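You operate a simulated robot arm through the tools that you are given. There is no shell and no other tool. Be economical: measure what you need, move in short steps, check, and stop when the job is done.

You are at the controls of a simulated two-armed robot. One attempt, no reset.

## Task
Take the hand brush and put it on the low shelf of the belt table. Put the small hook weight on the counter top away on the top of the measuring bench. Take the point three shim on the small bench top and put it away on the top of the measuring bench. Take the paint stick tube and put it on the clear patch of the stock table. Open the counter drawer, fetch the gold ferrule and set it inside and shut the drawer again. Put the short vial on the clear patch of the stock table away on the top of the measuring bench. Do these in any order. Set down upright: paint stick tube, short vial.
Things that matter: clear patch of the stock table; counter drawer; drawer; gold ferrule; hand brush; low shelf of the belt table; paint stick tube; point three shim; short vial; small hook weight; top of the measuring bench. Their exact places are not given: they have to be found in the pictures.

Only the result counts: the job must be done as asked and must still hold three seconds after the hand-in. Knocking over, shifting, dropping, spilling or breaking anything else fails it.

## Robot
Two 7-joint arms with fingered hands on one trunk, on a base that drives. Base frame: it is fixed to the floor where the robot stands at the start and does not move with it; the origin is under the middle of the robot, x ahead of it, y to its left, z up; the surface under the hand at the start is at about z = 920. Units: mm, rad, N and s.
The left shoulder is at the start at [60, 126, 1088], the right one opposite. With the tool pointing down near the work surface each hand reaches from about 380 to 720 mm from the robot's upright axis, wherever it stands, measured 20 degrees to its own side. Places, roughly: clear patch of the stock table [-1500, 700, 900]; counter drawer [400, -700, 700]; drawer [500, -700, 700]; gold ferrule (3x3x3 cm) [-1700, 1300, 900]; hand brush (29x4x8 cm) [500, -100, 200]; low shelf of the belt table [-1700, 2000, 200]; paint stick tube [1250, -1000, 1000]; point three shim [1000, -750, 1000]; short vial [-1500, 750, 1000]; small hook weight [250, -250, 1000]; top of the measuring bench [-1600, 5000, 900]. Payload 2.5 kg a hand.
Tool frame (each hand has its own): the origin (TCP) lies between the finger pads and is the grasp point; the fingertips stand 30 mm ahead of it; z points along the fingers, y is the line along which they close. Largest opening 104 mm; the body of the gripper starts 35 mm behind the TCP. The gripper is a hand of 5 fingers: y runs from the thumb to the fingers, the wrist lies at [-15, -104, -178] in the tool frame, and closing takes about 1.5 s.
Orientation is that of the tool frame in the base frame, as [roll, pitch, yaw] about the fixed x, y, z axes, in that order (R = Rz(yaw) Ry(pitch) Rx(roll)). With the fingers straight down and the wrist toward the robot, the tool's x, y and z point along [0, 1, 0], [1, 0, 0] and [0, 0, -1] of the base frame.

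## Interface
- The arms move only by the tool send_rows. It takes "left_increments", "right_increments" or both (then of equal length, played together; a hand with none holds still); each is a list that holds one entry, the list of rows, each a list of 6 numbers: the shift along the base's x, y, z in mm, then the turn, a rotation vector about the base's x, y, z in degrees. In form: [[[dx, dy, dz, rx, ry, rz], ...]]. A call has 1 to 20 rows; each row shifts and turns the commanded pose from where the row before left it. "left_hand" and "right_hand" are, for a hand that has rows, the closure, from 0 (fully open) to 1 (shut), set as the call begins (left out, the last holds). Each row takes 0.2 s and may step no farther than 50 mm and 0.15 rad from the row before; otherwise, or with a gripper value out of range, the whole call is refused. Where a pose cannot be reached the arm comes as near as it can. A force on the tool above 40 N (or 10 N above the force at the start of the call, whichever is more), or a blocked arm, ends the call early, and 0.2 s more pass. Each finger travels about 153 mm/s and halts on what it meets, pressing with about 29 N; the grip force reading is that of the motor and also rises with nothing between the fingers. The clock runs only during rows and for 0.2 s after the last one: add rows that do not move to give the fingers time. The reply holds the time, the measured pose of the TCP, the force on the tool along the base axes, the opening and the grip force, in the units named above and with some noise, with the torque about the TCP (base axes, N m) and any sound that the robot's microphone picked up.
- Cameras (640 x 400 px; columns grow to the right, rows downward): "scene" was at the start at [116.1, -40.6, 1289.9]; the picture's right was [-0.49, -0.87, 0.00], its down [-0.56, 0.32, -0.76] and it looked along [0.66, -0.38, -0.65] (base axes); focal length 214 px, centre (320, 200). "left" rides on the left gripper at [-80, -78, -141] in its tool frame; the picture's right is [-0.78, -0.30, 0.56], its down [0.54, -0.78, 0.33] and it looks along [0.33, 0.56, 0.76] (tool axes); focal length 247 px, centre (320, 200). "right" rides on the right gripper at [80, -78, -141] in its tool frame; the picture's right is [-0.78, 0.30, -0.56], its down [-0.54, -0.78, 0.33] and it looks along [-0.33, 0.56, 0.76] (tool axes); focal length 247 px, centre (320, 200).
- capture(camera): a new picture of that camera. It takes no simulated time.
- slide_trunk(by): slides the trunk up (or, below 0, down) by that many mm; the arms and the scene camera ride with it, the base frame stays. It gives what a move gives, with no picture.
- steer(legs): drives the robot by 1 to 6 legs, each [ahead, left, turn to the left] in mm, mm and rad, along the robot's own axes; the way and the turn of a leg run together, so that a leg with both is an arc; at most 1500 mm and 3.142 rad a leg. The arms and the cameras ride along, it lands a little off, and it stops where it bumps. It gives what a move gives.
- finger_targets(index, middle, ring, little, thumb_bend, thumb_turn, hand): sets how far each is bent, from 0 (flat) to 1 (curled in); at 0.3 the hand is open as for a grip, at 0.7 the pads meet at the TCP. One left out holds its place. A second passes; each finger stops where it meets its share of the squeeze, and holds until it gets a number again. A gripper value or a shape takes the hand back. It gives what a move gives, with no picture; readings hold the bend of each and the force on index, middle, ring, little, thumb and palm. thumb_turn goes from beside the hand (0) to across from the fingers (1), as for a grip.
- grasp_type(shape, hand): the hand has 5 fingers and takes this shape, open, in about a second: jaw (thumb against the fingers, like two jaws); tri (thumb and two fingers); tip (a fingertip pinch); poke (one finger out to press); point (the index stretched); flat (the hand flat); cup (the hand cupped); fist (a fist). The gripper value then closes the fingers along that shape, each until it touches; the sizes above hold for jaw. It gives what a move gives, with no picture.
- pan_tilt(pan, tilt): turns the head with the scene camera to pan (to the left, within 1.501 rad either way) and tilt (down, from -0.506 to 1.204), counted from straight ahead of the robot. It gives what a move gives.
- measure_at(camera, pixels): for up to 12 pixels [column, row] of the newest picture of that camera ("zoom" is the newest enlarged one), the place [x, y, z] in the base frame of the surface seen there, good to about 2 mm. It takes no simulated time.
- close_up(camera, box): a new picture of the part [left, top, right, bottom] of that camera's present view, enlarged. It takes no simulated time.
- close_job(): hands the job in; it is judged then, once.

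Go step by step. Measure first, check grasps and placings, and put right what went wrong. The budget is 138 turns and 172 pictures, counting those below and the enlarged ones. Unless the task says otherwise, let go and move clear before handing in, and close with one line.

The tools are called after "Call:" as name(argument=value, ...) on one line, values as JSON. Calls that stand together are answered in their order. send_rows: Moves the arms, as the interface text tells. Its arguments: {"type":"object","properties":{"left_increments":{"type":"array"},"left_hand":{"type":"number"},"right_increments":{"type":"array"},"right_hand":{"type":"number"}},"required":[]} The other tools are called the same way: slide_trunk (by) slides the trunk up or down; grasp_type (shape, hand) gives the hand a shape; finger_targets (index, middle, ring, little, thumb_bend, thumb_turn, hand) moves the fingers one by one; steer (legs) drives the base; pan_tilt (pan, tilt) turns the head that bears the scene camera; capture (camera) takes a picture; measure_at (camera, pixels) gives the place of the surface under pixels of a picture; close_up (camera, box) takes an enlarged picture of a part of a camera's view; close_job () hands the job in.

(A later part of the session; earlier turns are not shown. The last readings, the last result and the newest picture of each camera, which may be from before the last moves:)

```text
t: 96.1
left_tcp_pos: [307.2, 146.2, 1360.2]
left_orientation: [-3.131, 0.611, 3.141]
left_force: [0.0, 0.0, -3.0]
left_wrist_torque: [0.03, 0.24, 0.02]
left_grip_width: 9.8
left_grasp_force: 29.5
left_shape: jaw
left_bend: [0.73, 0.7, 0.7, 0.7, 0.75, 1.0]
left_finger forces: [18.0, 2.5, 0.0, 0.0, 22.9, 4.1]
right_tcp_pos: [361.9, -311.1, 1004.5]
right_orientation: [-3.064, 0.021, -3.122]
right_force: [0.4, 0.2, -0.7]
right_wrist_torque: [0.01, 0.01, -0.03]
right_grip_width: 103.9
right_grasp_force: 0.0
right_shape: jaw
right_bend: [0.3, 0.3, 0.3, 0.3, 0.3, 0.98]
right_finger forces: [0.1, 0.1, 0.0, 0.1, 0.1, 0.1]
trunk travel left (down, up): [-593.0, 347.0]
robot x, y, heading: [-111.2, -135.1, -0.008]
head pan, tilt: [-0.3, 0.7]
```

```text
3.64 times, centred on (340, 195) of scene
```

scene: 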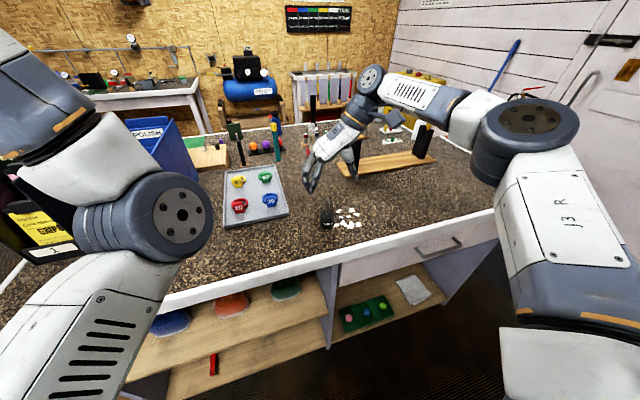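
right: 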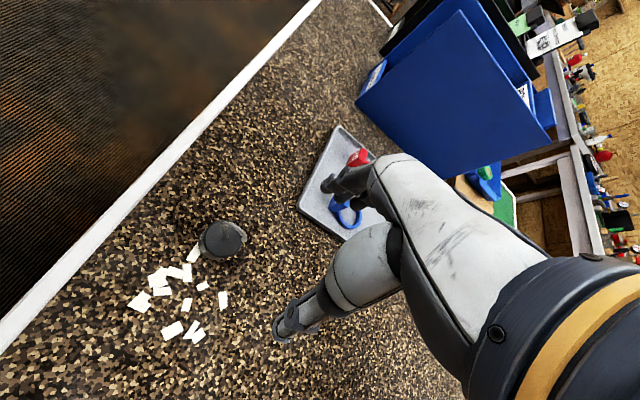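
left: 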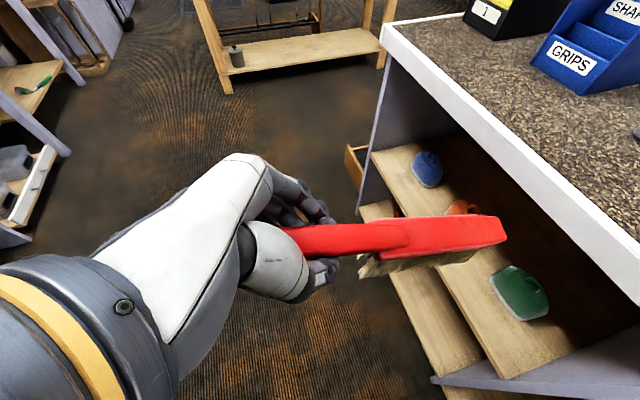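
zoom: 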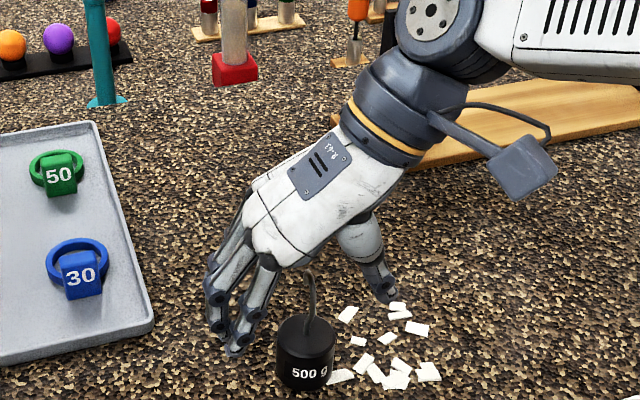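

The hook is between thumb and fingers. Closing.

Call:
send_rows(right_increments=[[[0, 0, 0, 0, 0, 0], [0, 0, 0, 0, 0, 0], [0, 0, 0, 0, 0, 0], [0, 0, 0, 0, 0, 0], [0, 0, 0, 0, 0, 0], [0, 0, 0, 0, 0, 0], [0, 0, 0, 0, 0, 0], [0, 0, 0, 0, 0, 0]]], right_hand=1)

Call:
send_rows(right_increments=[[[0, 0, 15, 0, 0, 0], [0, 0, 15, 0, 0, 0], [0, 0, 20, 0, 0, 0], [0, 0, 0, 0, 0, 0]]])

Call:
close_up(camera="scene", box=[270, 140, 410, 250])

```text
t: 97.9
left_tcp_pos: [307.7, 145.8, 1361.2]
left_orientation: [-3.13, 0.612, 3.14]
left_force: [0.1, -0.8, -2.2]
left_wrist_torque: [0.03, 0.24, -0.03]
left_grip_width: 10.1
left_grasp_force: 29.0
left_shape: jaw
left_bend: [0.73, 0.7, 0.7, 0.7, 0.75, 1.0]
left_finger forces: [17.9, 2.5, 0.1, 0.0, 22.9, 4.0]
right_tcp_pos: [362.8, -310.7, 1005.4]
right_orientation: [-3.062, 0.018, -3.122]
right_force: [0.1, -0.2, -3.9]
right_wrist_torque: [-0.09, -0.03, 0.0]
right_grip_width: 0.1
right_grasp_force: 28.7
right_shape: jaw
right_bend: [0.7, 0.7, 0.7, 0.7, 0.69, 1.0]
right_finger forces: [3.5, 0.6, 0.0, 0.0, 0.0, 0.1]
trunk travel left (down, up): [-593.0, 347.0]
robot x, y, heading: [-112.8, -128.2, -0.005]
head pan, tilt: [-0.3, 0.7]
```

```text
t: 98.9
left_tcp_pos: [307.7, 145.0, 1360.9]
left_orientation: [-3.131, 0.61, 3.141]
left_force: [0.2, 0.2, -1.9]
left_wrist_torque: [0.02, 0.23, 0.0]
left_grip_width: 9.9
left_grasp_force: 29.1
left_shape: jaw
left_bend: [0.73, 0.7, 0.7, 0.7, 0.75, 1.0]
left_finger forces: [18.1, 2.6, 0.0, 0.0, 22.9, 4.0]
right_tcp_pos: [362.1, -307.5, 1054.4]
right_orientation: [-3.062, 0.018, -3.122]
right_force: [-0.6, 0.4, -5.6]
right_wrist_torque: [-0.09, 0.0, 0.02]
right_grip_width: 0.3
right_grasp_force: 28.8
right_shape: jaw
right_bend: [0.7, 0.7, 0.7, 0.7, 0.69, 1.0]
right_finger forces: [3.3, 0.4, 1.5, 0.0, 0.1, 0.0]
trunk travel left (down, up): [-593.0, 347.0]
robot x, y, heading: [-112.7, -128.5, -0.006]
head pan, tilt: [-0.3, 0.7]
```

```text
3.64 times, centred on (340, 195) of scene
```

zoom: 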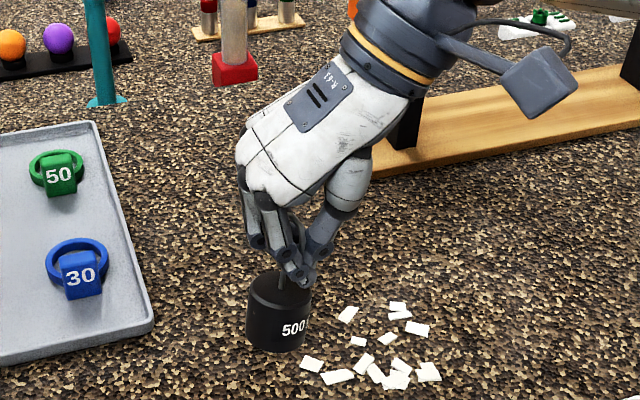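

The weight hangs from the fingers (5 N load). I raise it, back off, turn left and look toward the stock table.

Call:
send_rows(right_increments=[[[-10, 0, 25, 0, 0, 0], [-10, 0, 25, 0, 0, 0], [-10, 0, 25, 0, 0, 0], [0, 0, 0, 0, 0, 0]]])

Call:
steer(legs=[[-350, 0, 0], [0, 0, 1.57]])

Call:
pan_tilt(pan=0.8, tilt=0.4)

Call:
capture(camera="scene")

Call:
pan_tilt(pan=0.05, tilt=0.3)

Call:
capture(camera="scene")

Call:
capture(camera="right")

```text
t: 99.9
left_tcp_pos: [307.6, 143.8, 1360.3]
left_orientation: [-3.13, 0.611, 3.141]
left_force: [0.6, -0.3, -1.9]
left_wrist_torque: [0.04, 0.23, -0.02]
left_grip_width: 10.0
left_grasp_force: 29.1
left_shape: jaw
left_bend: [0.73, 0.7, 0.7, 0.7, 0.75, 1.0]
left_finger forces: [18.0, 2.5, 0.0, 0.0, 22.9, 4.0]
right_tcp_pos: [331.7, -306.8, 1129.6]
right_orientation: [-3.062, 0.018, -3.122]
right_force: [-0.2, 0.2, -3.9]
right_wrist_torque: [-0.1, 0.02, 0.0]
right_grip_width: 0.0
right_grasp_force: 29.0
right_shape: jaw
right_bend: [0.7, 0.7, 0.7, 0.7, 0.7, 1.0]
right_finger forces: [3.4, 0.2, 1.6, 0.1, 0.0, 0.0]
trunk travel left (down, up): [-593.0, 347.0]
robot x, y, heading: [-110.5, -128.9, -0.008]
head pan, tilt: [-0.3, 0.7]
```

```text
t: 106.0
left_tcp_pos: [-738.2, 285.9, 1361.9]
left_orientation: [-3.131, 0.611, -1.544]
left_force: [0.6, 0.0, -2.1]
left_wrist_torque: [-0.26, 0.01, 0.01]
left_grip_width: 10.0
left_grasp_force: 29.1
left_shape: jaw
left_bend: [0.73, 0.7, 0.7, 0.7, 0.75, 1.0]
left_finger forces: [17.9, 2.4, 0.1, 0.0, 22.6, 3.8]
right_tcp_pos: [-287.5, 321.5, 1129.8]
right_orientation: [-3.063, 0.018, -1.525]
right_force: [-0.4, -1.2, -5.4]
right_wrist_torque: [-0.02, -0.1, 0.02]
right_grip_width: 0.0
right_grasp_force: 29.2
right_shape: jaw
right_bend: [0.7, 0.7, 0.7, 0.7, 0.7, 1.0]
right_finger forces: [3.3, 0.1, 1.9, 0.2, 0.0, 0.1]
trunk travel left (down, up): [-593.0, 347.0]
robot x, y, heading: [-450.6, -125.3, 1.595]
head pan, tilt: [-0.3, 0.7]
```

```text
t: 107.4
left_tcp_pos: [-738.5, 285.2, 1360.8]
left_orientation: [-3.13, 0.611, -1.545]
left_force: [-0.5, -0.1, -1.9]
left_wrist_torque: [-0.23, 0.02, -0.01]
left_grip_width: 9.7
left_grasp_force: 28.5
left_shape: jaw
left_bend: [0.73, 0.7, 0.7, 0.7, 0.75, 1.0]
left_finger forces: [17.9, 2.5, 0.1, 0.1, 22.6, 3.9]
right_tcp_pos: [-287.0, 321.5, 1129.6]
right_orientation: [-3.063, 0.018, -1.526]
right_force: [-0.2, 0.6, -3.6]
right_wrist_torque: [0.02, -0.08, 0.04]
right_grip_width: 0.0
right_grasp_force: 28.8
right_shape: jaw
right_bend: [0.7, 0.7, 0.7, 0.7, 0.7, 1.0]
right_finger forces: [3.3, 0.3, 1.8, 0.0, 0.0, 0.0]
trunk travel left (down, up): [-593.0, 347.0]
robot x, y, heading: [-456.0, -124.1, 1.586]
head pan, tilt: [0.799, 0.4]
```

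```text
121 pictures are left
```

scene: 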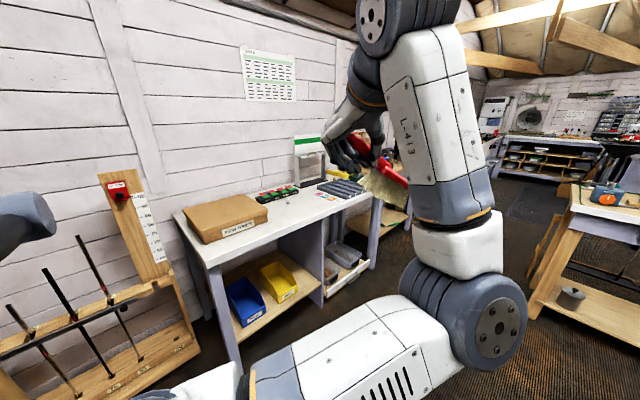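

```text
t: 108.5
left_tcp_pos: [-738.6, 285.3, 1360.6]
left_orientation: [-3.131, 0.61, -1.548]
left_force: [0.2, 0.0, -3.2]
left_wrist_torque: [-0.25, -0.01, -0.01]
left_grip_width: 9.7
left_grasp_force: 28.9
left_shape: jaw
left_bend: [0.73, 0.7, 0.7, 0.7, 0.75, 1.0]
left_finger forces: [17.9, 2.5, 0.0, 0.0, 22.7, 3.9]
right_tcp_pos: [-286.9, 321.2, 1129.7]
right_orientation: [-3.062, 0.017, -1.526]
right_force: [0.7, 0.0, -4.7]
right_wrist_torque: [-0.01, -0.1, 0.02]
right_grip_width: 0.2
right_grasp_force: 29.4
right_shape: jaw
right_bend: [0.7, 0.7, 0.7, 0.7, 0.7, 1.0]
right_finger forces: [3.2, 0.3, 1.8, 0.0, 0.1, 0.0]
trunk travel left (down, up): [-593.0, 347.0]
robot x, y, heading: [-452.4, -123.6, 1.591]
head pan, tilt: [0.051, 0.3]
```

```text
120 pictures are left
```

scene: 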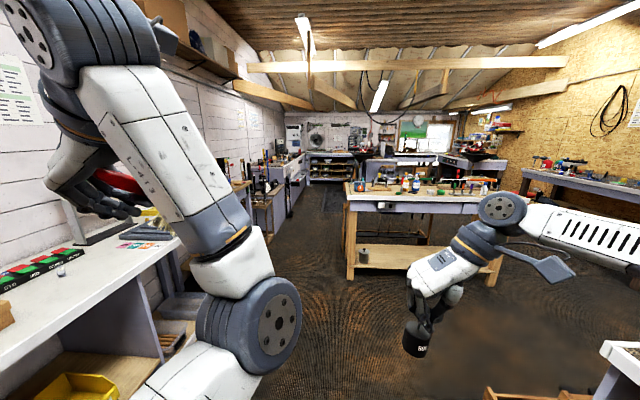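

```text
119 pictures are left
```

right: 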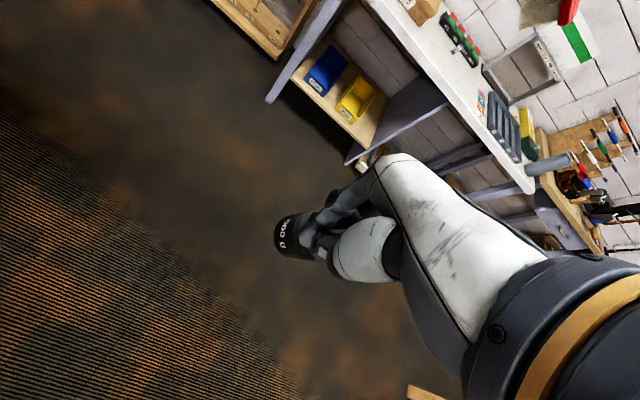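

The stock table runs along the left wall; a small vial shows at (62,270). I drive along it and face it to see better.

Call:
measure_at(camera="scene", pixels=[[62, 272], [100, 275], [40, 330], [178, 243], [140, 340], [270, 200], [355, 205], [350, 275], [380, 180], [200, 290], [150, 218], [310, 170]])

Call:
close_up(camera="scene", box=[0, 160, 320, 360])

```text
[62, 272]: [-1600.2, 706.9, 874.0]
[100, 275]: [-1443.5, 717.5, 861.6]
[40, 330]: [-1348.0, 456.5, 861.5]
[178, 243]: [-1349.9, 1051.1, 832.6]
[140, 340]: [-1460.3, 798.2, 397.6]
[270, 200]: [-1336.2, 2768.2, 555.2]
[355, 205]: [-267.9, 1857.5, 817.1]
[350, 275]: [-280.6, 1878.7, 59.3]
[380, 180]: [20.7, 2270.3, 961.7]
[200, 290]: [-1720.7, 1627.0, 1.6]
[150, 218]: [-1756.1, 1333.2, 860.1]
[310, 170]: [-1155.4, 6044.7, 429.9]
```

```text
2.00 times, centred on (160, 260) of scene
```

zoom: 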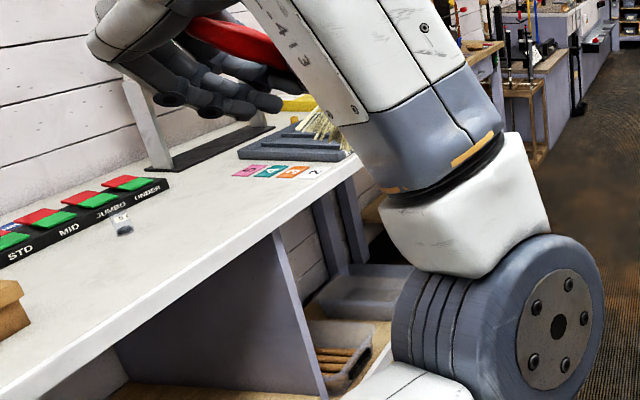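

The vial stands at about [-1600,707] on the stock table (z 861, front edge x≈-1350). I drive to face it.

Call:
steer(legs=[[870, 0, 0], [0, 0, 1.55], [350, 0, 0]])

Call:
pan_tilt(pan=-0.2, tilt=0.5)

Call:
capture(camera="scene")

Call:
pan_tilt(pan=-0.9, tilt=0.5)

Call:
capture(camera="scene")

```text
t: 118.7
left_tcp_pos: [-1237.9, 468.0, 1360.0]
left_orientation: [-3.129, 0.612, 0.008]
left_force: [0.9, -0.4, -2.6]
left_wrist_torque: [0.0, -0.25, -0.01]
left_grip_width: 9.6
left_grasp_force: 29.6
left_shape: jaw
left_bend: [0.73, 0.7, 0.7, 0.7, 0.75, 1.0]
left_finger forces: [17.8, 2.5, 0.1, 0.0, 22.2, 3.9]
right_tcp_pos: [-1263.6, 920.3, 1128.7]
right_orientation: [-3.063, 0.017, 0.026]
right_force: [-1.1, 0.4, -3.5]
right_wrist_torque: [0.11, -0.01, 0.0]
right_grip_width: 0.3
right_grasp_force: 29.3
right_shape: jaw
right_bend: [0.7, 0.7, 0.7, 0.7, 0.7, 1.0]
right_finger forces: [3.1, 0.3, 1.9, 0.0, 0.0, 0.1]
trunk travel left (down, up): [-593.0, 347.0]
robot x, y, heading: [-822.4, 742.5, -3.141]
head pan, tilt: [0.051, 0.3]
```

```text
t: 119.5
left_tcp_pos: [-1236.7, 468.7, 1360.6]
left_orientation: [-3.129, 0.611, 0.006]
left_force: [-0.3, -0.3, -2.2]
left_wrist_torque: [0.03, -0.2, 0.02]
left_grip_width: 9.6
left_grasp_force: 29.1
left_shape: jaw
left_bend: [0.73, 0.7, 0.7, 0.7, 0.75, 1.0]
left_finger forces: [17.8, 2.5, 0.1, 0.1, 22.4, 3.9]
right_tcp_pos: [-1263.9, 921.0, 1129.4]
right_orientation: [-3.061, 0.018, 0.027]
right_force: [-0.5, 0.1, -4.5]
right_wrist_torque: [0.09, -0.01, 0.03]
right_grip_width: 0.1
right_grasp_force: 29.3
right_shape: jaw
right_bend: [0.7, 0.7, 0.7, 0.7, 0.7, 1.0]
right_finger forces: [3.1, 0.5, 2.1, 0.0, 0.0, 0.0]
trunk travel left (down, up): [-593.0, 347.0]
robot x, y, heading: [-816.3, 745.7, -3.143]
head pan, tilt: [-0.201, 0.499]
```

```text
117 pictures are left
```

scene: 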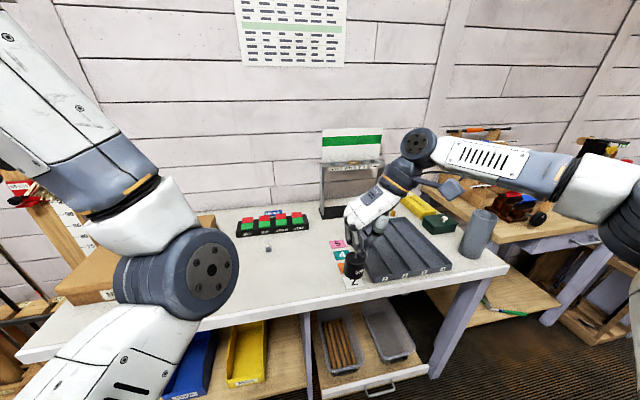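

```text
t: 120.6
left_tcp_pos: [-1238.1, 468.1, 1360.4]
left_orientation: [-3.132, 0.61, 0.005]
left_force: [0.7, 0.1, -3.2]
left_wrist_torque: [0.03, -0.22, 0.0]
left_grip_width: 9.5
left_grasp_force: 28.9
left_shape: jaw
left_bend: [0.73, 0.7, 0.7, 0.7, 0.75, 1.0]
left_finger forces: [17.7, 2.7, 0.0, 0.0, 22.4, 3.9]
right_tcp_pos: [-1263.4, 921.2, 1129.6]
right_orientation: [-3.06, 0.016, 0.027]
right_force: [0.0, -0.2, -5.3]
right_wrist_torque: [0.05, -0.02, 0.0]
right_grip_width: 0.3
right_grasp_force: 28.6
right_shape: jaw
right_bend: [0.7, 0.7, 0.7, 0.7, 0.7, 1.0]
right_finger forces: [3.1, 0.3, 2.1, 0.1, 0.0, 0.0]
trunk travel left (down, up): [-593.0, 347.0]
robot x, y, heading: [-823.0, 747.2, -3.139]
head pan, tilt: [-0.901, 0.499]
```

```text
116 pictures are left
```

scene: 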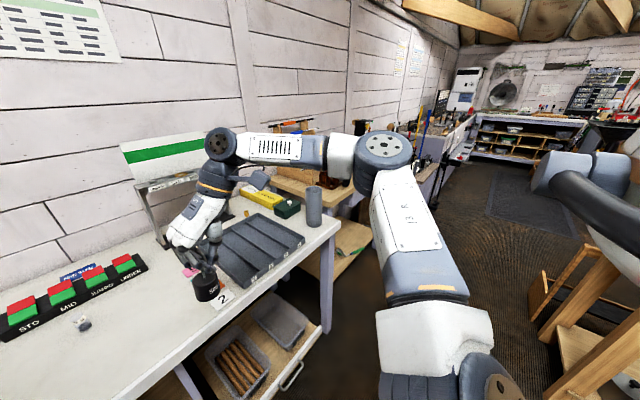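

The belt table with a low shelf (around (350,245)) is beyond. I slide right along the tables to face it.

Call:
measure_at(camera="scene", pixels=[[350, 245], [345, 265], [370, 232], [330, 200], [315, 160], [247, 212], [262, 195], [290, 207], [314, 205], [82, 322], [340, 222], [325, 330]])

Call:
steer(legs=[[0, -1150, 0]])

Call:
pan_tilt(pan=0.0, tilt=0.6)

Call:
capture(camera="scene")

```text
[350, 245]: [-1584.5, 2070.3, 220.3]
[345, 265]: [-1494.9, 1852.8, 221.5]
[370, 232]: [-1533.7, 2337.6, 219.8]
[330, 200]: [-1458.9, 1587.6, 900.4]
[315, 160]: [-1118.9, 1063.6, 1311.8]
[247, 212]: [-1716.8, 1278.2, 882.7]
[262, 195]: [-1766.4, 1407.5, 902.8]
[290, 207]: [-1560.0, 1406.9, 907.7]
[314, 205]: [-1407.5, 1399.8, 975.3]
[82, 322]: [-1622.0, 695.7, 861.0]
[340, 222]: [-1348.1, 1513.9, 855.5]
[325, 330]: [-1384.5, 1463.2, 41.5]
```

```text
t: 126.5
left_tcp_pos: [-1241.8, 1634.7, 1361.4]
left_orientation: [-3.128, 0.611, 0.02]
left_force: [-0.2, 0.8, -3.3]
left_wrist_torque: [0.01, -0.22, 0.0]
left_grip_width: 9.7
left_grasp_force: 28.9
left_shape: jaw
left_bend: [0.73, 0.7, 0.7, 0.7, 0.75, 1.0]
left_finger forces: [17.8, 2.7, 0.0, 0.1, 22.4, 3.9]
right_tcp_pos: [-1274.8, 2086.9, 1129.9]
right_orientation: [-3.065, 0.017, 0.038]
right_force: [-0.5, -0.5, -4.5]
right_wrist_torque: [0.12, -0.03, -0.01]
right_grip_width: 0.1
right_grasp_force: 29.0
right_shape: jaw
right_bend: [0.7, 0.7, 0.7, 0.7, 0.7, 1.0]
right_finger forces: [3.1, 0.4, 2.1, 0.0, 0.1, 0.0]
trunk travel left (down, up): [-593.0, 347.0]
robot x, y, heading: [-828.7, 1918.7, -3.129]
head pan, tilt: [-0.901, 0.499]
```

```text
t: 127.7
left_tcp_pos: [-1241.8, 1634.6, 1361.4]
left_orientation: [-3.129, 0.609, 0.018]
left_force: [0.6, 0.0, -2.8]
left_wrist_torque: [-0.01, -0.24, 0.01]
left_grip_width: 9.7
left_grasp_force: 29.2
left_shape: jaw
left_bend: [0.73, 0.7, 0.7, 0.7, 0.75, 1.0]
left_finger forces: [17.9, 2.5, 0.0, 0.0, 22.4, 3.9]
right_tcp_pos: [-1274.0, 2086.4, 1129.1]
right_orientation: [-3.061, 0.017, 0.039]
right_force: [-0.2, -0.1, -4.1]
right_wrist_torque: [0.09, -0.06, 0.03]
right_grip_width: 0.2
right_grasp_force: 29.2
right_shape: jaw
right_bend: [0.7, 0.7, 0.7, 0.7, 0.7, 1.0]
right_finger forces: [3.2, 0.4, 2.1, 0.0, 0.1, 0.1]
trunk travel left (down, up): [-593.0, 347.0]
robot x, y, heading: [-826.8, 1916.7, -3.13]
head pan, tilt: [0.0, 0.6]
```

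```text
115 pictures are left
```

scene: 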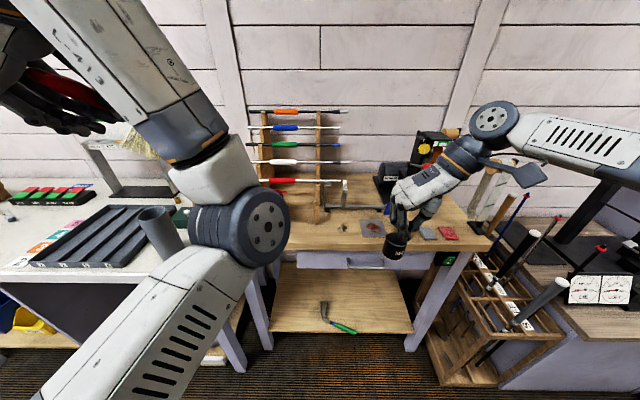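

The belt table's low shelf (z≈220) holds a small hammer at (335,320). Measuring free area.

Call:
measure_at(camera="scene", pixels=[[275, 325], [408, 328], [285, 270], [395, 270], [325, 305], [352, 330], [300, 320], [385, 310], [340, 260], [380, 266], [275, 250], [250, 330]])

Call:
close_up(camera="scene", box=[230, 230, 450, 368])

```text
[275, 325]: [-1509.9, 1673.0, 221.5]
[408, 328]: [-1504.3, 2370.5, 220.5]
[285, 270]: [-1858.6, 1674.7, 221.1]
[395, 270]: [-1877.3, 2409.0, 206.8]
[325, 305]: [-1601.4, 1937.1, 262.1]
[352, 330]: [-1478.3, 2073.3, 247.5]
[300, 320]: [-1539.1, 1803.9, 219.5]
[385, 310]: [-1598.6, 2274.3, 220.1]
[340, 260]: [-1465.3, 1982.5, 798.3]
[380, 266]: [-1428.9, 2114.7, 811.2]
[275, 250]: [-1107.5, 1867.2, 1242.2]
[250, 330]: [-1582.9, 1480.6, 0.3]
```

```text
2.90 times, centred on (340, 299) of scene
```

zoom: 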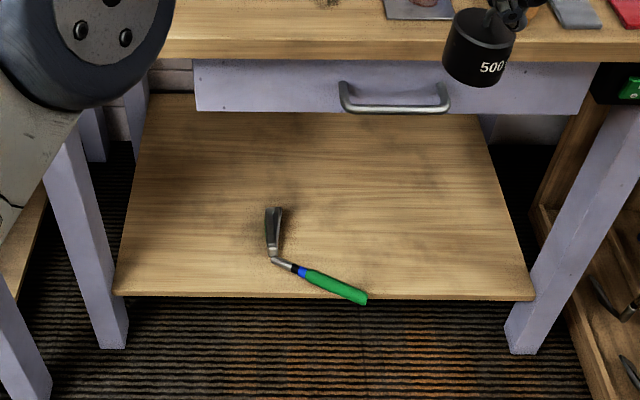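

Shelf is free around y≈1790. I retract the right hand, back off, shift, and lower the trunk.

Call:
send_rows(right_increments=[[[30, 30, 0, 0, 0, 0], [30, 30, 0, 0, 0, 0], [30, 30, 0, 0, 0, 0], [30, 30, 0, 0, 0, 0], [30, 30, 0, 0, 0, 0], [0, 0, 0, 0, 0, 0]]])

Call:
steer(legs=[[-200, -133, -0.01]])

Call:
slide_trunk(by=-400)

Call:
slide_trunk(by=-70)

Call:
capture(camera="scene")

```text
t: 129.1
left_tcp_pos: [-1241.3, 1633.9, 1360.0]
left_orientation: [-3.129, 0.612, 0.021]
left_force: [-0.6, 0.5, -3.1]
left_wrist_torque: [0.0, -0.26, 0.01]
left_grip_width: 9.5
left_grasp_force: 29.4
left_shape: jaw
left_bend: [0.73, 0.7, 0.7, 0.7, 0.75, 1.0]
left_finger forces: [17.9, 2.6, 0.0, 0.1, 22.4, 3.8]
right_tcp_pos: [-1120.9, 2238.7, 1129.2]
right_orientation: [-3.062, 0.016, 0.04]
right_force: [0.2, -0.7, -5.1]
right_wrist_torque: [0.1, -0.02, -0.01]
right_grip_width: 0.1
right_grasp_force: 28.5
right_shape: jaw
right_bend: [0.7, 0.7, 0.7, 0.7, 0.7, 1.0]
right_finger forces: [3.6, 1.1, 2.6, 0.0, 0.1, 0.0]
trunk travel left (down, up): [-593.0, 347.0]
robot x, y, heading: [-827.5, 1913.3, -3.127]
head pan, tilt: [0.0, 0.6]
```

```text
t: 130.9
left_tcp_pos: [-1038.3, 1768.9, 1360.9]
left_orientation: [-3.128, 0.611, 0.02]
left_force: [1.0, 1.1, -2.8]
left_wrist_torque: [-0.01, -0.25, -0.01]
left_grip_width: 9.6
left_grasp_force: 29.1
left_shape: jaw
left_bend: [0.73, 0.7, 0.7, 0.7, 0.75, 1.0]
left_finger forces: [17.9, 2.6, 0.0, 0.1, 22.4, 3.9]
right_tcp_pos: [-917.4, 2373.2, 1129.5]
right_orientation: [-3.063, 0.016, 0.038]
right_force: [0.1, -0.2, -4.2]
right_wrist_torque: [0.08, 0.01, 0.01]
right_grip_width: 0.0
right_grasp_force: 28.9
right_shape: jaw
right_bend: [0.7, 0.7, 0.7, 0.7, 0.7, 1.0]
right_finger forces: [3.5, 1.1, 2.7, 0.0, 0.0, 0.1]
trunk travel left (down, up): [-593.0, 347.0]
robot x, y, heading: [-624.3, 2045.4, -3.134]
head pan, tilt: [0.0, 0.6]
```

```text
t: 134.8
left_tcp_pos: [-1038.1, 1767.0, 966.5]
left_orientation: [-3.131, 0.607, 0.017]
left_force: [-0.2, -0.8, -2.6]
left_wrist_torque: [0.02, -0.22, 0.03]
left_grip_width: 9.8
left_grasp_force: 28.6
left_shape: jaw
left_bend: [0.73, 0.7, 0.7, 0.7, 0.75, 1.0]
left_finger forces: [17.9, 2.6, 0.0, 0.0, 22.5, 3.8]
right_tcp_pos: [-916.9, 2371.6, 734.6]
right_orientation: [-3.063, 0.014, 0.038]
right_force: [-0.4, -0.9, -4.3]
right_wrist_torque: [0.07, -0.02, 0.01]
right_grip_width: 0.0
right_grasp_force: 29.4
right_shape: jaw
right_bend: [0.7, 0.7, 0.7, 0.7, 0.7, 1.0]
right_finger forces: [3.6, 1.2, 2.8, 0.1, 0.1, 0.1]
trunk travel left (down, up): [-193.0, 747.0]
robot x, y, heading: [-623.4, 2051.2, -3.124]
head pan, tilt: [0.0, 0.6]
```

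```text
t: 136.0
left_tcp_pos: [-1039.5, 1767.7, 956.0]
left_orientation: [-3.131, 0.592, 0.018]
left_force: [-1.2, -0.2, -2.8]
left_wrist_torque: [0.02, -0.26, -0.01]
left_grip_width: 9.6
left_grasp_force: 29.0
left_shape: jaw
left_bend: [0.73, 0.7, 0.7, 0.7, 0.75, 1.0]
left_finger forces: [17.8, 2.7, 0.0, 0.0, 22.3, 4.0]
right_tcp_pos: [-914.5, 2373.0, 725.1]
right_orientation: [-3.063, -0.001, 0.038]
right_force: [-0.5, -0.3, -4.5]
right_wrist_torque: [0.11, -0.04, -0.01]
right_grip_width: 0.0
right_grasp_force: 29.3
right_shape: jaw
right_bend: [0.7, 0.7, 0.7, 0.7, 0.7, 1.0]
right_finger forces: [3.7, 1.1, 2.6, 0.0, 0.0, 0.1]
trunk travel left (down, up): [-195.0, 745.0]
robot x, y, heading: [-614.3, 2049.4, -3.132]
head pan, tilt: [0.0, 0.6]
stopped: the arm was blocked; the commanded pose is now the measured one
```

```text
113 pictures are left
```

scene: 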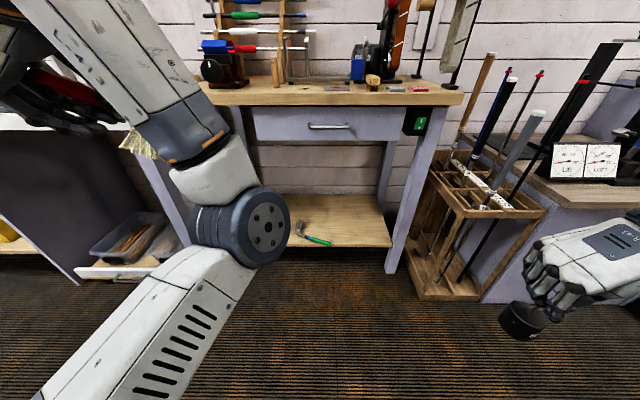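

Something under an elbow stopped the trunk (the robot even tilted slightly). I raise a bit and look at the right-rear.

Call:
slide_trunk(by=40)

Call:
pan_tilt(pan=-1.5, tilt=0.6)

Call:
capture(camera="scene")

```text
t: 136.9
left_tcp_pos: [-1026.3, 1767.3, 1001.4]
left_orientation: [-3.128, 0.61, 0.021]
left_force: [0.7, -0.3, -2.0]
left_wrist_torque: [0.01, -0.24, -0.02]
left_grip_width: 9.8
left_grasp_force: 29.2
left_shape: jaw
left_bend: [0.73, 0.7, 0.7, 0.7, 0.75, 1.0]
left_finger forces: [17.9, 2.6, 0.1, 0.0, 22.4, 4.1]
right_tcp_pos: [-904.9, 2372.0, 771.1]
right_orientation: [-3.061, 0.017, 0.038]
right_force: [-1.0, 0.4, -4.0]
right_wrist_torque: [0.1, -0.02, -0.01]
right_grip_width: 0.0
right_grasp_force: 29.1
right_shape: jaw
right_bend: [0.7, 0.7, 0.7, 0.7, 0.7, 1.0]
right_finger forces: [4.0, 1.2, 2.7, 0.0, 0.1, 0.1]
trunk travel left (down, up): [-235.0, 705.0]
robot x, y, heading: [-615.0, 2046.8, -3.129]
head pan, tilt: [0.0, 0.6]
```

```text
t: 138.5
left_tcp_pos: [-1027.6, 1768.3, 1002.3]
left_orientation: [-3.128, 0.61, 0.02]
left_force: [0.5, 0.3, -2.0]
left_wrist_torque: [0.0, -0.23, 0.0]
left_grip_width: 9.5
left_grasp_force: 28.9
left_shape: jaw
left_bend: [0.73, 0.7, 0.7, 0.7, 0.75, 1.0]
left_finger forces: [17.9, 2.6, 0.1, 0.0, 22.4, 4.0]
right_tcp_pos: [-906.3, 2371.9, 771.7]
right_orientation: [-3.06, 0.017, 0.038]
right_force: [-0.1, -0.1, -4.4]
right_wrist_torque: [0.08, -0.04, 0.01]
right_grip_width: 0.2
right_grasp_force: 28.9
right_shape: jaw
right_bend: [0.7, 0.7, 0.7, 0.7, 0.7, 1.0]
right_finger forces: [3.8, 1.5, 2.8, 0.0, 0.0, 0.0]
trunk travel left (down, up): [-235.0, 705.0]
robot x, y, heading: [-611.2, 2048.3, -3.127]
head pan, tilt: [-1.499, 0.6]
```

```text
112 pictures are left
```

scene: 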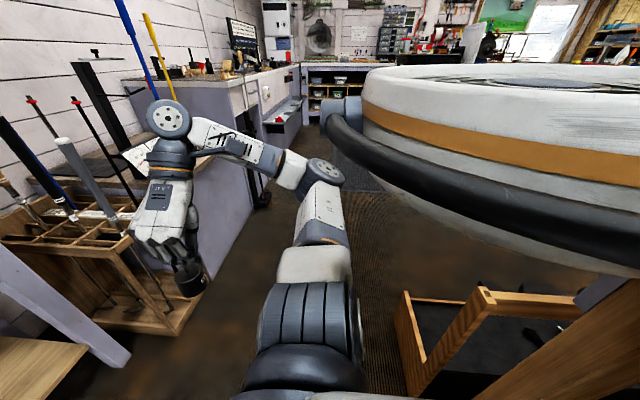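

The robot's rear housing overhangs the workbench behind. I drive 120 mm forward and lower again.

Call:
steer(legs=[[120, 0, -0.01]])

Call:
slide_trunk(by=-108)

Call:
pan_tilt(pan=0.3, tilt=0.7)

```text
t: 139.7
left_tcp_pos: [-1147.7, 1770.6, 1002.7]
left_orientation: [-3.129, 0.611, 0.008]
left_force: [0.0, 0.5, -1.9]
left_wrist_torque: [0.0, -0.22, 0.02]
left_grip_width: 9.5
left_grasp_force: 28.8
left_shape: jaw
left_bend: [0.73, 0.7, 0.7, 0.7, 0.75, 1.0]
left_finger forces: [17.8, 2.6, 0.1, 0.0, 22.4, 4.0]
right_tcp_pos: [-1021.2, 2374.2, 771.4]
right_orientation: [-3.06, 0.017, 0.029]
right_force: [-0.8, 1.2, -5.1]
right_wrist_torque: [0.1, -0.02, -0.02]
right_grip_width: 0.0
right_grasp_force: 28.8
right_shape: jaw
right_bend: [0.7, 0.7, 0.7, 0.7, 0.7, 1.0]
right_finger forces: [3.7, 1.4, 2.9, 0.0, 0.0, 0.1]
trunk travel left (down, up): [-235.0, 705.0]
robot x, y, heading: [-729.4, 2047.4, -3.138]
head pan, tilt: [-1.499, 0.6]
```

```text
t: 141.1
left_tcp_pos: [-1147.9, 1770.0, 895.3]
left_orientation: [-3.128, 0.61, 0.01]
left_force: [-0.7, 0.2, -2.0]
left_wrist_torque: [0.0, -0.25, -0.02]
left_grip_width: 9.5
left_grasp_force: 28.8
left_shape: jaw
left_bend: [0.73, 0.7, 0.7, 0.7, 0.75, 1.0]
left_finger forces: [17.9, 2.6, 0.0, 0.0, 22.4, 4.0]
right_tcp_pos: [-1019.7, 2374.0, 662.4]
right_orientation: [-3.06, 0.017, 0.027]
right_force: [0.9, 0.2, -5.4]
right_wrist_torque: [0.11, -0.02, 0.01]
right_grip_width: 0.2
right_grasp_force: 29.4
right_shape: jaw
right_bend: [0.7, 0.7, 0.7, 0.7, 0.7, 1.0]
right_finger forces: [3.7, 1.5, 3.0, 0.0, 0.0, 0.0]
trunk travel left (down, up): [-127.0, 813.0]
robot x, y, heading: [-729.1, 2049.1, -3.14]
head pan, tilt: [-1.499, 0.6]
```

```text
t: 142.9
left_tcp_pos: [-1146.4, 1770.5, 894.9]
left_orientation: [-3.128, 0.609, 0.008]
left_force: [0.6, -0.9, -2.5]
left_wrist_torque: [-0.01, -0.25, -0.07]
left_grip_width: 9.6
left_grasp_force: 29.4
left_shape: jaw
left_bend: [0.73, 0.7, 0.7, 0.7, 0.75, 1.0]
left_finger forces: [18.0, 2.6, 0.0, 0.0, 22.3, 4.0]
right_tcp_pos: [-1020.1, 2374.4, 663.7]
right_orientation: [-3.062, 0.017, 0.029]
right_force: [0.0, 0.1, -4.8]
right_wrist_torque: [0.09, -0.04, -0.04]
right_grip_width: 0.0
right_grasp_force: 29.2
right_shape: jaw
right_bend: [0.7, 0.7, 0.7, 0.7, 0.7, 1.0]
right_finger forces: [3.6, 1.6, 3.0, 0.0, 0.0, 0.0]
trunk travel left (down, up): [-127.0, 813.0]
robot x, y, heading: [-732.9, 2045.7, -3.14]
head pan, tilt: [0.3, 0.7]
```

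Descending with the brush in front of the belt table.

Call:
send_rows(left_increments=[[[-3, 0, -39, 0, 0, 0], [-3, 0, -39, 0, 0, 0], [-3, 0, -39, 0, 0, 0], [-3, 0, -39, 0, 0, 0], [-3, 0, -39, 0, 0, 0], [-3, 0, -39, 0, 0, 0], [-3, 0, -39, 0, 0, 0], [-3, 0, -39, 0, 0, 0], [-3, 0, -39, 0, 0, 0], [-3, 0, -39, 0, 0, 0], [-3, 0, -39, 0, 0, 0], [-3, 0, -39, 0, 0, 0], [-3, 0, -39, 0, 0, 0], [-3, 0, -38, 0, 0, 0], [0, 0, 0, 0, 0, 0]]])

Call:
capture(camera="left")

Call:
capture(camera="scene")

```text
t: 144.7
left_tcp_pos: [-1167.6, 1719.0, 618.6]
left_orientation: [2.989, 0.65, 0.003]
left_force: [0.5, -1.2, -2.3]
left_wrist_torque: [0.03, -0.23, 0.01]
left_grip_width: 9.5
left_grasp_force: 29.0
left_shape: jaw
left_bend: [0.72, 0.7, 0.7, 0.7, 0.75, 1.0]
left_finger forces: [17.2, 2.6, 0.2, 0.1, 22.3, 4.7]
right_tcp_pos: [-1020.9, 2374.6, 662.7]
right_orientation: [-3.062, 0.015, 0.028]
right_force: [-0.2, 0.4, -5.4]
right_wrist_torque: [0.06, -0.06, -0.02]
right_grip_width: 0.2
right_grasp_force: 29.3
right_shape: jaw
right_bend: [0.7, 0.7, 0.7, 0.7, 0.7, 1.0]
right_finger forces: [3.6, 1.5, 3.0, 0.0, 0.1, 0.0]
trunk travel left (down, up): [-127.0, 813.0]
robot x, y, heading: [-731.4, 2048.5, -3.139]
head pan, tilt: [0.3, 0.7]
stopped in row 9 (left hand): the arm was blocked; the commanded pose is now the measured one
```

```text
111 pictures are left
```

left: 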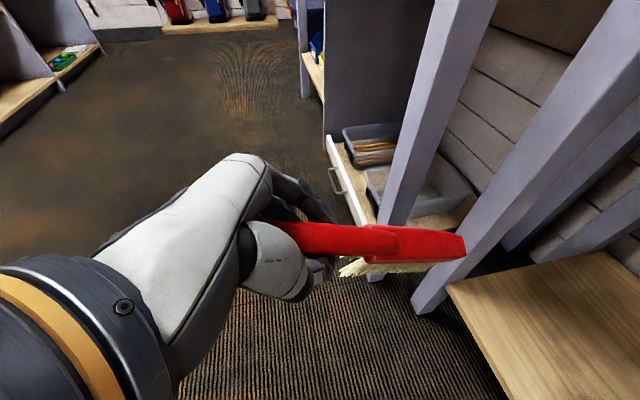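

```text
110 pictures are left
```

scene: 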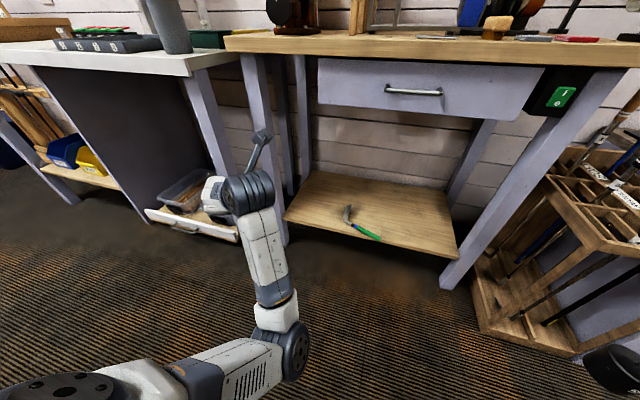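

The arm jams when too close in. I measure the drawer underside, then extend the hand forward with the tilt restored.

Call:
measure_at(camera="scene", pixels=[[320, 100], [500, 118], [262, 60], [275, 220], [290, 215], [455, 250], [430, 38]])

Call:
send_rows(left_increments=[[[-20, 14, 0, 3.8, -1.2, -2.8], [-20, 14, 0, 3.7, -1.1, -2.9], [-20, 14, 0, 0, 0, 0], [-20, 14, 0, 0, 0, 0], [-20, 14, 0, 0, 0, 0], [0, 0, 0, 0, 0, 0]]])

```text
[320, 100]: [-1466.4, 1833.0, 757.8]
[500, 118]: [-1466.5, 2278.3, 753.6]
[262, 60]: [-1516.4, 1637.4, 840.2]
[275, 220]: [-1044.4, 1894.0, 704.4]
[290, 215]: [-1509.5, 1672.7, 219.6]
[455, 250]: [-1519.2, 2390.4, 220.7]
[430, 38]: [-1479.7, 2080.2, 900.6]
```

```text
t: 146.3
left_tcp_pos: [-1263.5, 1755.3, 626.2]
left_orientation: [3.082, 0.613, 0.017]
left_force: [0.5, -0.7, -3.1]
left_wrist_torque: [-0.01, -0.23, 0.0]
left_grip_width: 9.5
left_grasp_force: 29.4
left_shape: jaw
left_bend: [0.72, 0.7, 0.7, 0.7, 0.75, 1.0]
left_finger forces: [17.7, 2.7, 0.1, 0.1, 22.3, 4.5]
right_tcp_pos: [-1019.8, 2373.9, 662.6]
right_orientation: [-3.06, 0.015, 0.026]
right_force: [-0.8, 0.5, -5.2]
right_wrist_torque: [0.09, -0.04, 0.0]
right_grip_width: 0.3
right_grasp_force: 29.1
right_shape: jaw
right_bend: [0.7, 0.7, 0.7, 0.7, 0.7, 1.0]
right_finger forces: [3.6, 1.5, 3.1, 0.1, 0.1, 0.0]
trunk travel left (down, up): [-127.0, 813.0]
robot x, y, heading: [-729.4, 2044.5, -3.139]
head pan, tilt: [0.3, 0.7]
stopped in row 6 (left hand): the arm was blocked; the commanded pose is now the measured one
```

Now continue down to z≈340 at x≈-1290.

Call:
send_rows(left_increments=[[[-10, 5, -10, 3.2, 0, -2.3], [-10, 5, -20, 0, 0, 0], [-10, 5, -28, 0, 0, 0], [-10, 5, -28, 0, 0, 0], [0, 5, -28, 0, 0, 0], [0, 5, -28, 0, 0, 0], [0, 5, -28, 0, 0, 0], [0, 5, -28, 0, 0, 0], [0, 5, -28, 0, 0, 0], [0, 0, -28, 0, 0, 0], [0, 0, -28, 0, 0, 0], [0, 0, 0, 0, 0, 0]]])

Call:
capture(camera="left")

```text
t: 149.1
left_tcp_pos: [-1312.3, 1758.5, 363.6]
left_orientation: [3.087, 0.646, 0.018]
left_force: [0.6, -1.1, -2.3]
left_wrist_torque: [0.01, -0.2, 0.01]
left_grip_width: 9.3
left_grasp_force: 28.7
left_shape: jaw
left_bend: [0.72, 0.7, 0.7, 0.7, 0.75, 1.0]
left_finger forces: [17.4, 2.7, 0.0, 0.1, 22.4, 4.6]
right_tcp_pos: [-1019.2, 2374.3, 662.8]
right_orientation: [-3.058, 0.013, 0.027]
right_force: [0.1, -0.1, -4.1]
right_wrist_torque: [0.07, -0.07, 0.01]
right_grip_width: 0.1
right_grasp_force: 29.4
right_shape: jaw
right_bend: [0.7, 0.7, 0.7, 0.7, 0.7, 1.0]
right_finger forces: [3.6, 1.5, 3.0, 0.0, 0.1, 0.0]
trunk travel left (down, up): [-127.0, 813.0]
robot x, y, heading: [-732.2, 2046.6, -3.138]
head pan, tilt: [0.3, 0.7]
stopped in row 12 (left hand): the arm was blocked; the commanded pose is now the measured one
```

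```text
109 pictures are left
```

left: 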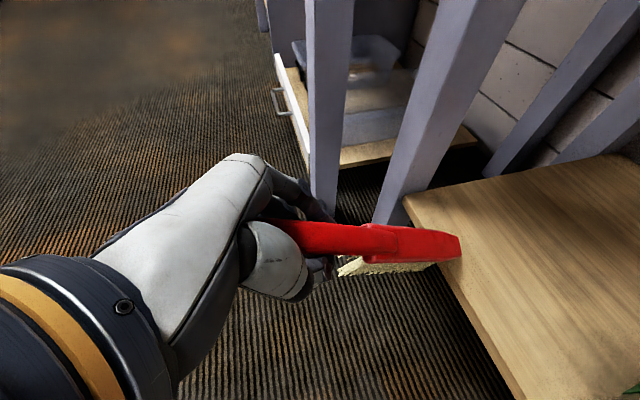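

I check the rack clearance on the right before driving forward.

Call:
measure_at(camera="scene", pixels=[[550, 210], [480, 270], [570, 350], [600, 130], [625, 150], [638, 260]])

Call:
steer(legs=[[0, -55, 0], [150, 0, 0]])

Call:
pan_tilt(pan=-0.5, tilt=0.7)

Call:
capture(camera="scene")

Call:
capture(camera="left")

```text
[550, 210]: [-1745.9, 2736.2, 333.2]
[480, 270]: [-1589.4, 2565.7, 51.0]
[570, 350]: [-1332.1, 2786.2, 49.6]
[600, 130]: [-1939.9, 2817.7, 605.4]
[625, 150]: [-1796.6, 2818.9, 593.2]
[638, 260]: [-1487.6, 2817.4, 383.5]
```

```text
t: 150.5
left_tcp_pos: [-1329.0, 1806.4, 368.2]
left_orientation: [3.062, 0.633, 0.023]
left_force: [17.5, 3.4, 11.1]
left_wrist_torque: [0.34, -0.59, -0.39]
left_grip_width: 10.4
left_grasp_force: 28.9
left_shape: jaw
left_bend: [0.73, 0.7, 0.7, 0.7, 0.75, 1.0]
left_finger forces: [16.7, 8.9, 0.0, 0.0, 26.0, 18.6]
right_tcp_pos: [-1038.7, 2430.7, 662.0]
right_orientation: [-3.062, 0.013, 0.027]
right_force: [0.6, 0.6, -5.3]
right_wrist_torque: [0.15, -0.04, 0.0]
right_grip_width: 0.0
right_grasp_force: 28.4
right_shape: jaw
right_bend: [0.7, 0.7, 0.7, 0.7, 0.7, 1.0]
right_finger forces: [0.0, 7.3, 2.6, 0.0, 0.0, 0.0]
trunk travel left (down, up): [-127.0, 813.0]
robot x, y, heading: [-749.4, 2103.7, -3.136]
head pan, tilt: [0.3, 0.7]
stopped in leg 2: the force on the tool passed its limit at 71 N (the readings are from after the stop); the commanded pose is now the measured one
```

```text
t: 151.6
left_tcp_pos: [-1328.3, 1808.9, 368.9]
left_orientation: [3.064, 0.636, 0.026]
left_force: [23.9, 4.3, 16.1]
left_wrist_torque: [0.18, -0.79, -0.19]
left_grip_width: 10.5
left_grasp_force: 29.0
left_shape: jaw
left_bend: [0.73, 0.7, 0.7, 0.7, 0.75, 1.0]
left_finger forces: [17.4, 9.8, 0.0, 0.1, 25.0, 21.1]
right_tcp_pos: [-1038.8, 2431.8, 662.1]
right_orientation: [-3.063, 0.016, 0.027]
right_force: [-0.8, 0.0, -4.2]
right_wrist_torque: [0.15, -0.03, 0.04]
right_grip_width: 0.0
right_grasp_force: 29.4
right_shape: jaw
right_bend: [0.7, 0.7, 0.7, 0.7, 0.7, 1.0]
right_finger forces: [0.1, 6.9, 2.1, 0.0, 0.0, 0.0]
trunk travel left (down, up): [-127.0, 813.0]
robot x, y, heading: [-751.1, 2104.1, -3.143]
head pan, tilt: [-0.499, 0.7]
```

```text
108 pictures are left
```

scene: 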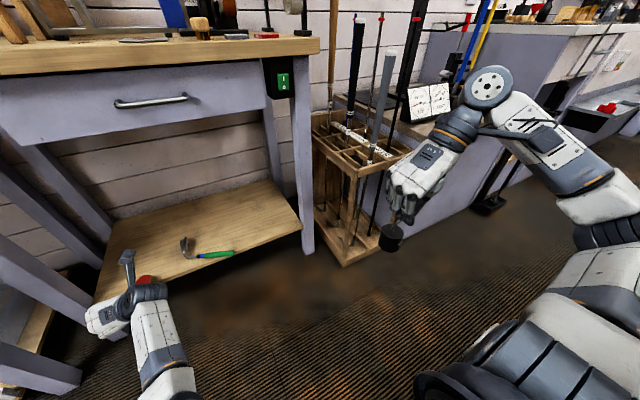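

```text
107 pictures are left
```

left: 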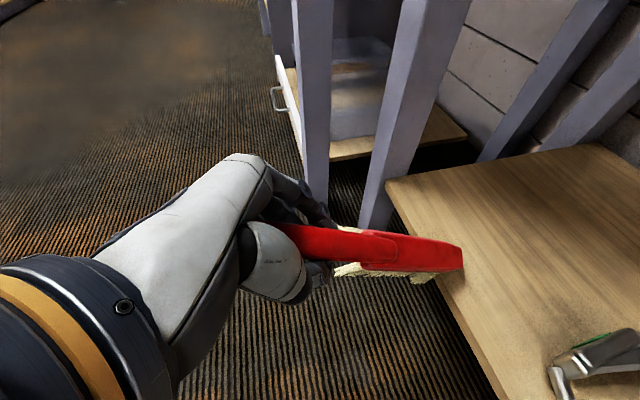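

The tool felt 71 N: the brush tip may have hit the shelf edge. I measure the brush tip and shelf.

Call:
measure_at(camera="left", pixels=[[460, 258], [440, 245], [440, 268], [400, 245], [350, 240], [370, 270], [425, 280], [480, 270], [390, 190], [430, 250]])

Call:
close_up(camera="scene", box=[60, 180, 320, 400])

```text
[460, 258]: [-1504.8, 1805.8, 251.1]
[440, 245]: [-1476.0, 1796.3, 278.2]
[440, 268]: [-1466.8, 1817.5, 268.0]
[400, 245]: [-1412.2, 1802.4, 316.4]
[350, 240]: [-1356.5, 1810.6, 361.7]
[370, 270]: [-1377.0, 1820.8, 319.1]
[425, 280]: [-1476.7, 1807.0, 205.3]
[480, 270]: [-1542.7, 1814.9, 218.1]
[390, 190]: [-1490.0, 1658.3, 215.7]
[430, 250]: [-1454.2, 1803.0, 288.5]
```

```text
1.82 times, centred on (190, 290) of scene
```

zoom: 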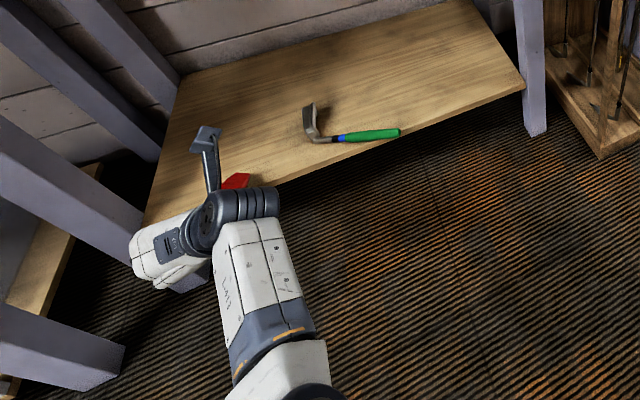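

The brush has pivoted about 33° head-down in the grip, so its bristles met the shelf edge. I back off, raise 100 mm, and drive in over the shelf.

Call:
steer(legs=[[-45, 0, 0]])

Call:
send_rows(left_increments=[[[0, 0, 25, 0, 0, 0], [0, 0, 25, 0, 0, 0], [0, 0, 25, 0, 0, 0], [0, 0, 25, 0, 0, 0], [0, 0, 15, 0, 0, 0], [0, 0, 0, 0, 0, 0]]])

Call:
capture(camera="left")

```text
t: 152.5
left_tcp_pos: [-1284.1, 1809.9, 366.0]
left_orientation: [3.065, 0.635, 0.023]
left_force: [-0.3, -0.8, -2.3]
left_wrist_torque: [0.04, -0.24, 0.01]
left_grip_width: 10.0
left_grasp_force: 29.4
left_shape: jaw
left_bend: [0.73, 0.7, 0.7, 0.7, 0.75, 1.0]
left_finger forces: [18.1, 3.8, 0.0, 0.0, 23.1, 5.4]
right_tcp_pos: [-995.9, 2430.7, 662.9]
right_orientation: [-3.061, 0.013, 0.026]
right_force: [-0.3, -1.0, -4.8]
right_wrist_torque: [0.11, -0.05, 0.0]
right_grip_width: 0.2
right_grasp_force: 29.0
right_shape: jaw
right_bend: [0.7, 0.7, 0.7, 0.7, 0.7, 1.0]
right_finger forces: [0.0, 6.5, 1.9, 0.1, 0.1, 0.0]
trunk travel left (down, up): [-127.0, 813.0]
robot x, y, heading: [-705.1, 2107.0, -3.14]
head pan, tilt: [-0.499, 0.7]
```

```text
t: 154.1
left_tcp_pos: [-1279.1, 1777.3, 489.9]
left_orientation: [2.996, 0.635, 0.02]
left_force: [-0.3, 0.2, -2.1]
left_wrist_torque: [0.05, -0.25, 0.01]
left_grip_width: 10.0
left_grasp_force: 29.1
left_shape: jaw
left_bend: [0.73, 0.7, 0.7, 0.7, 0.75, 1.0]
left_finger forces: [17.7, 3.4, 0.0, 0.0, 23.1, 5.5]
right_tcp_pos: [-994.4, 2431.3, 661.6]
right_orientation: [-3.06, 0.012, 0.028]
right_force: [-0.8, 0.1, -4.7]
right_wrist_torque: [0.11, -0.02, 0.02]
right_grip_width: 0.0
right_grasp_force: 29.5
right_shape: jaw
right_bend: [0.7, 0.7, 0.7, 0.7, 0.7, 1.0]
right_finger forces: [0.0, 7.2, 2.2, 0.1, 0.1, 0.0]
trunk travel left (down, up): [-127.0, 813.0]
robot x, y, heading: [-705.4, 2099.7, -3.14]
head pan, tilt: [-0.499, 0.7]
stopped in row 6 (left hand): the arm was blocked; the commanded pose is now the measured one
```

```text
105 pictures are left
```

left: 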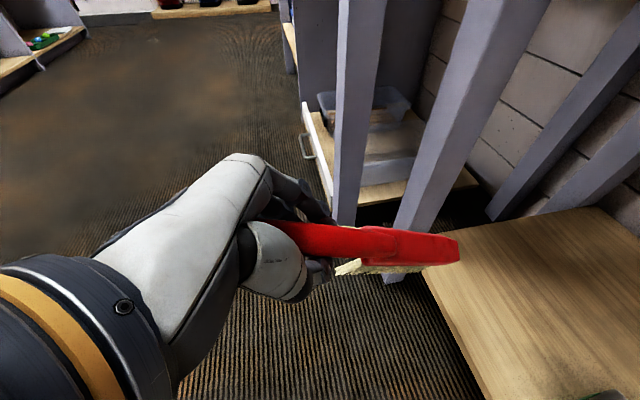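

Height is now enough. I lower to z≈430 and drive in 345 mm with a slight shift.

Call:
steer(legs=[[0, -28, 0], [180, 0, 0]])

Call:
capture(camera="left")

```text
t: 156.0
left_tcp_pos: [-1455.7, 1804.9, 490.0]
left_orientation: [2.994, 0.636, 0.016]
left_force: [-0.8, -0.2, -2.3]
left_wrist_torque: [0.05, -0.21, 0.0]
left_grip_width: 10.0
left_grasp_force: 29.4
left_shape: jaw
left_bend: [0.73, 0.7, 0.7, 0.7, 0.75, 1.0]
left_finger forces: [17.7, 3.5, 0.1, 0.0, 23.2, 5.5]
right_tcp_pos: [-1171.3, 2458.4, 663.2]
right_orientation: [-3.062, 0.013, 0.029]
right_force: [0.6, 0.5, -5.1]
right_wrist_torque: [0.16, -0.04, -0.03]
right_grip_width: 0.1
right_grasp_force: 29.1
right_shape: jaw
right_bend: [0.7, 0.7, 0.7, 0.7, 0.7, 1.0]
right_finger forces: [0.0, 7.9, 2.6, 0.1, 0.0, 0.0]
trunk travel left (down, up): [-127.0, 813.0]
robot x, y, heading: [-884.2, 2129.6, -3.142]
head pan, tilt: [-0.499, 0.7]
```

```text
104 pictures are left
```

left: 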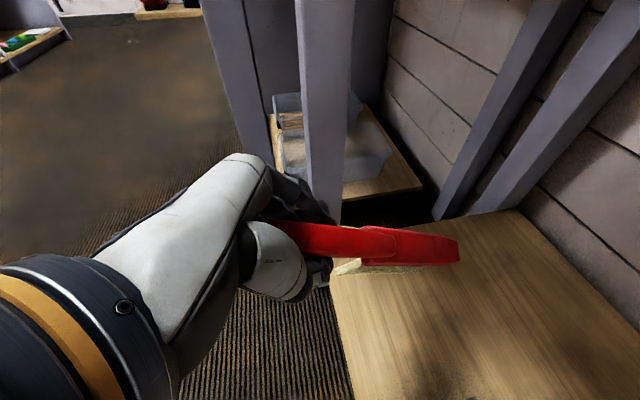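

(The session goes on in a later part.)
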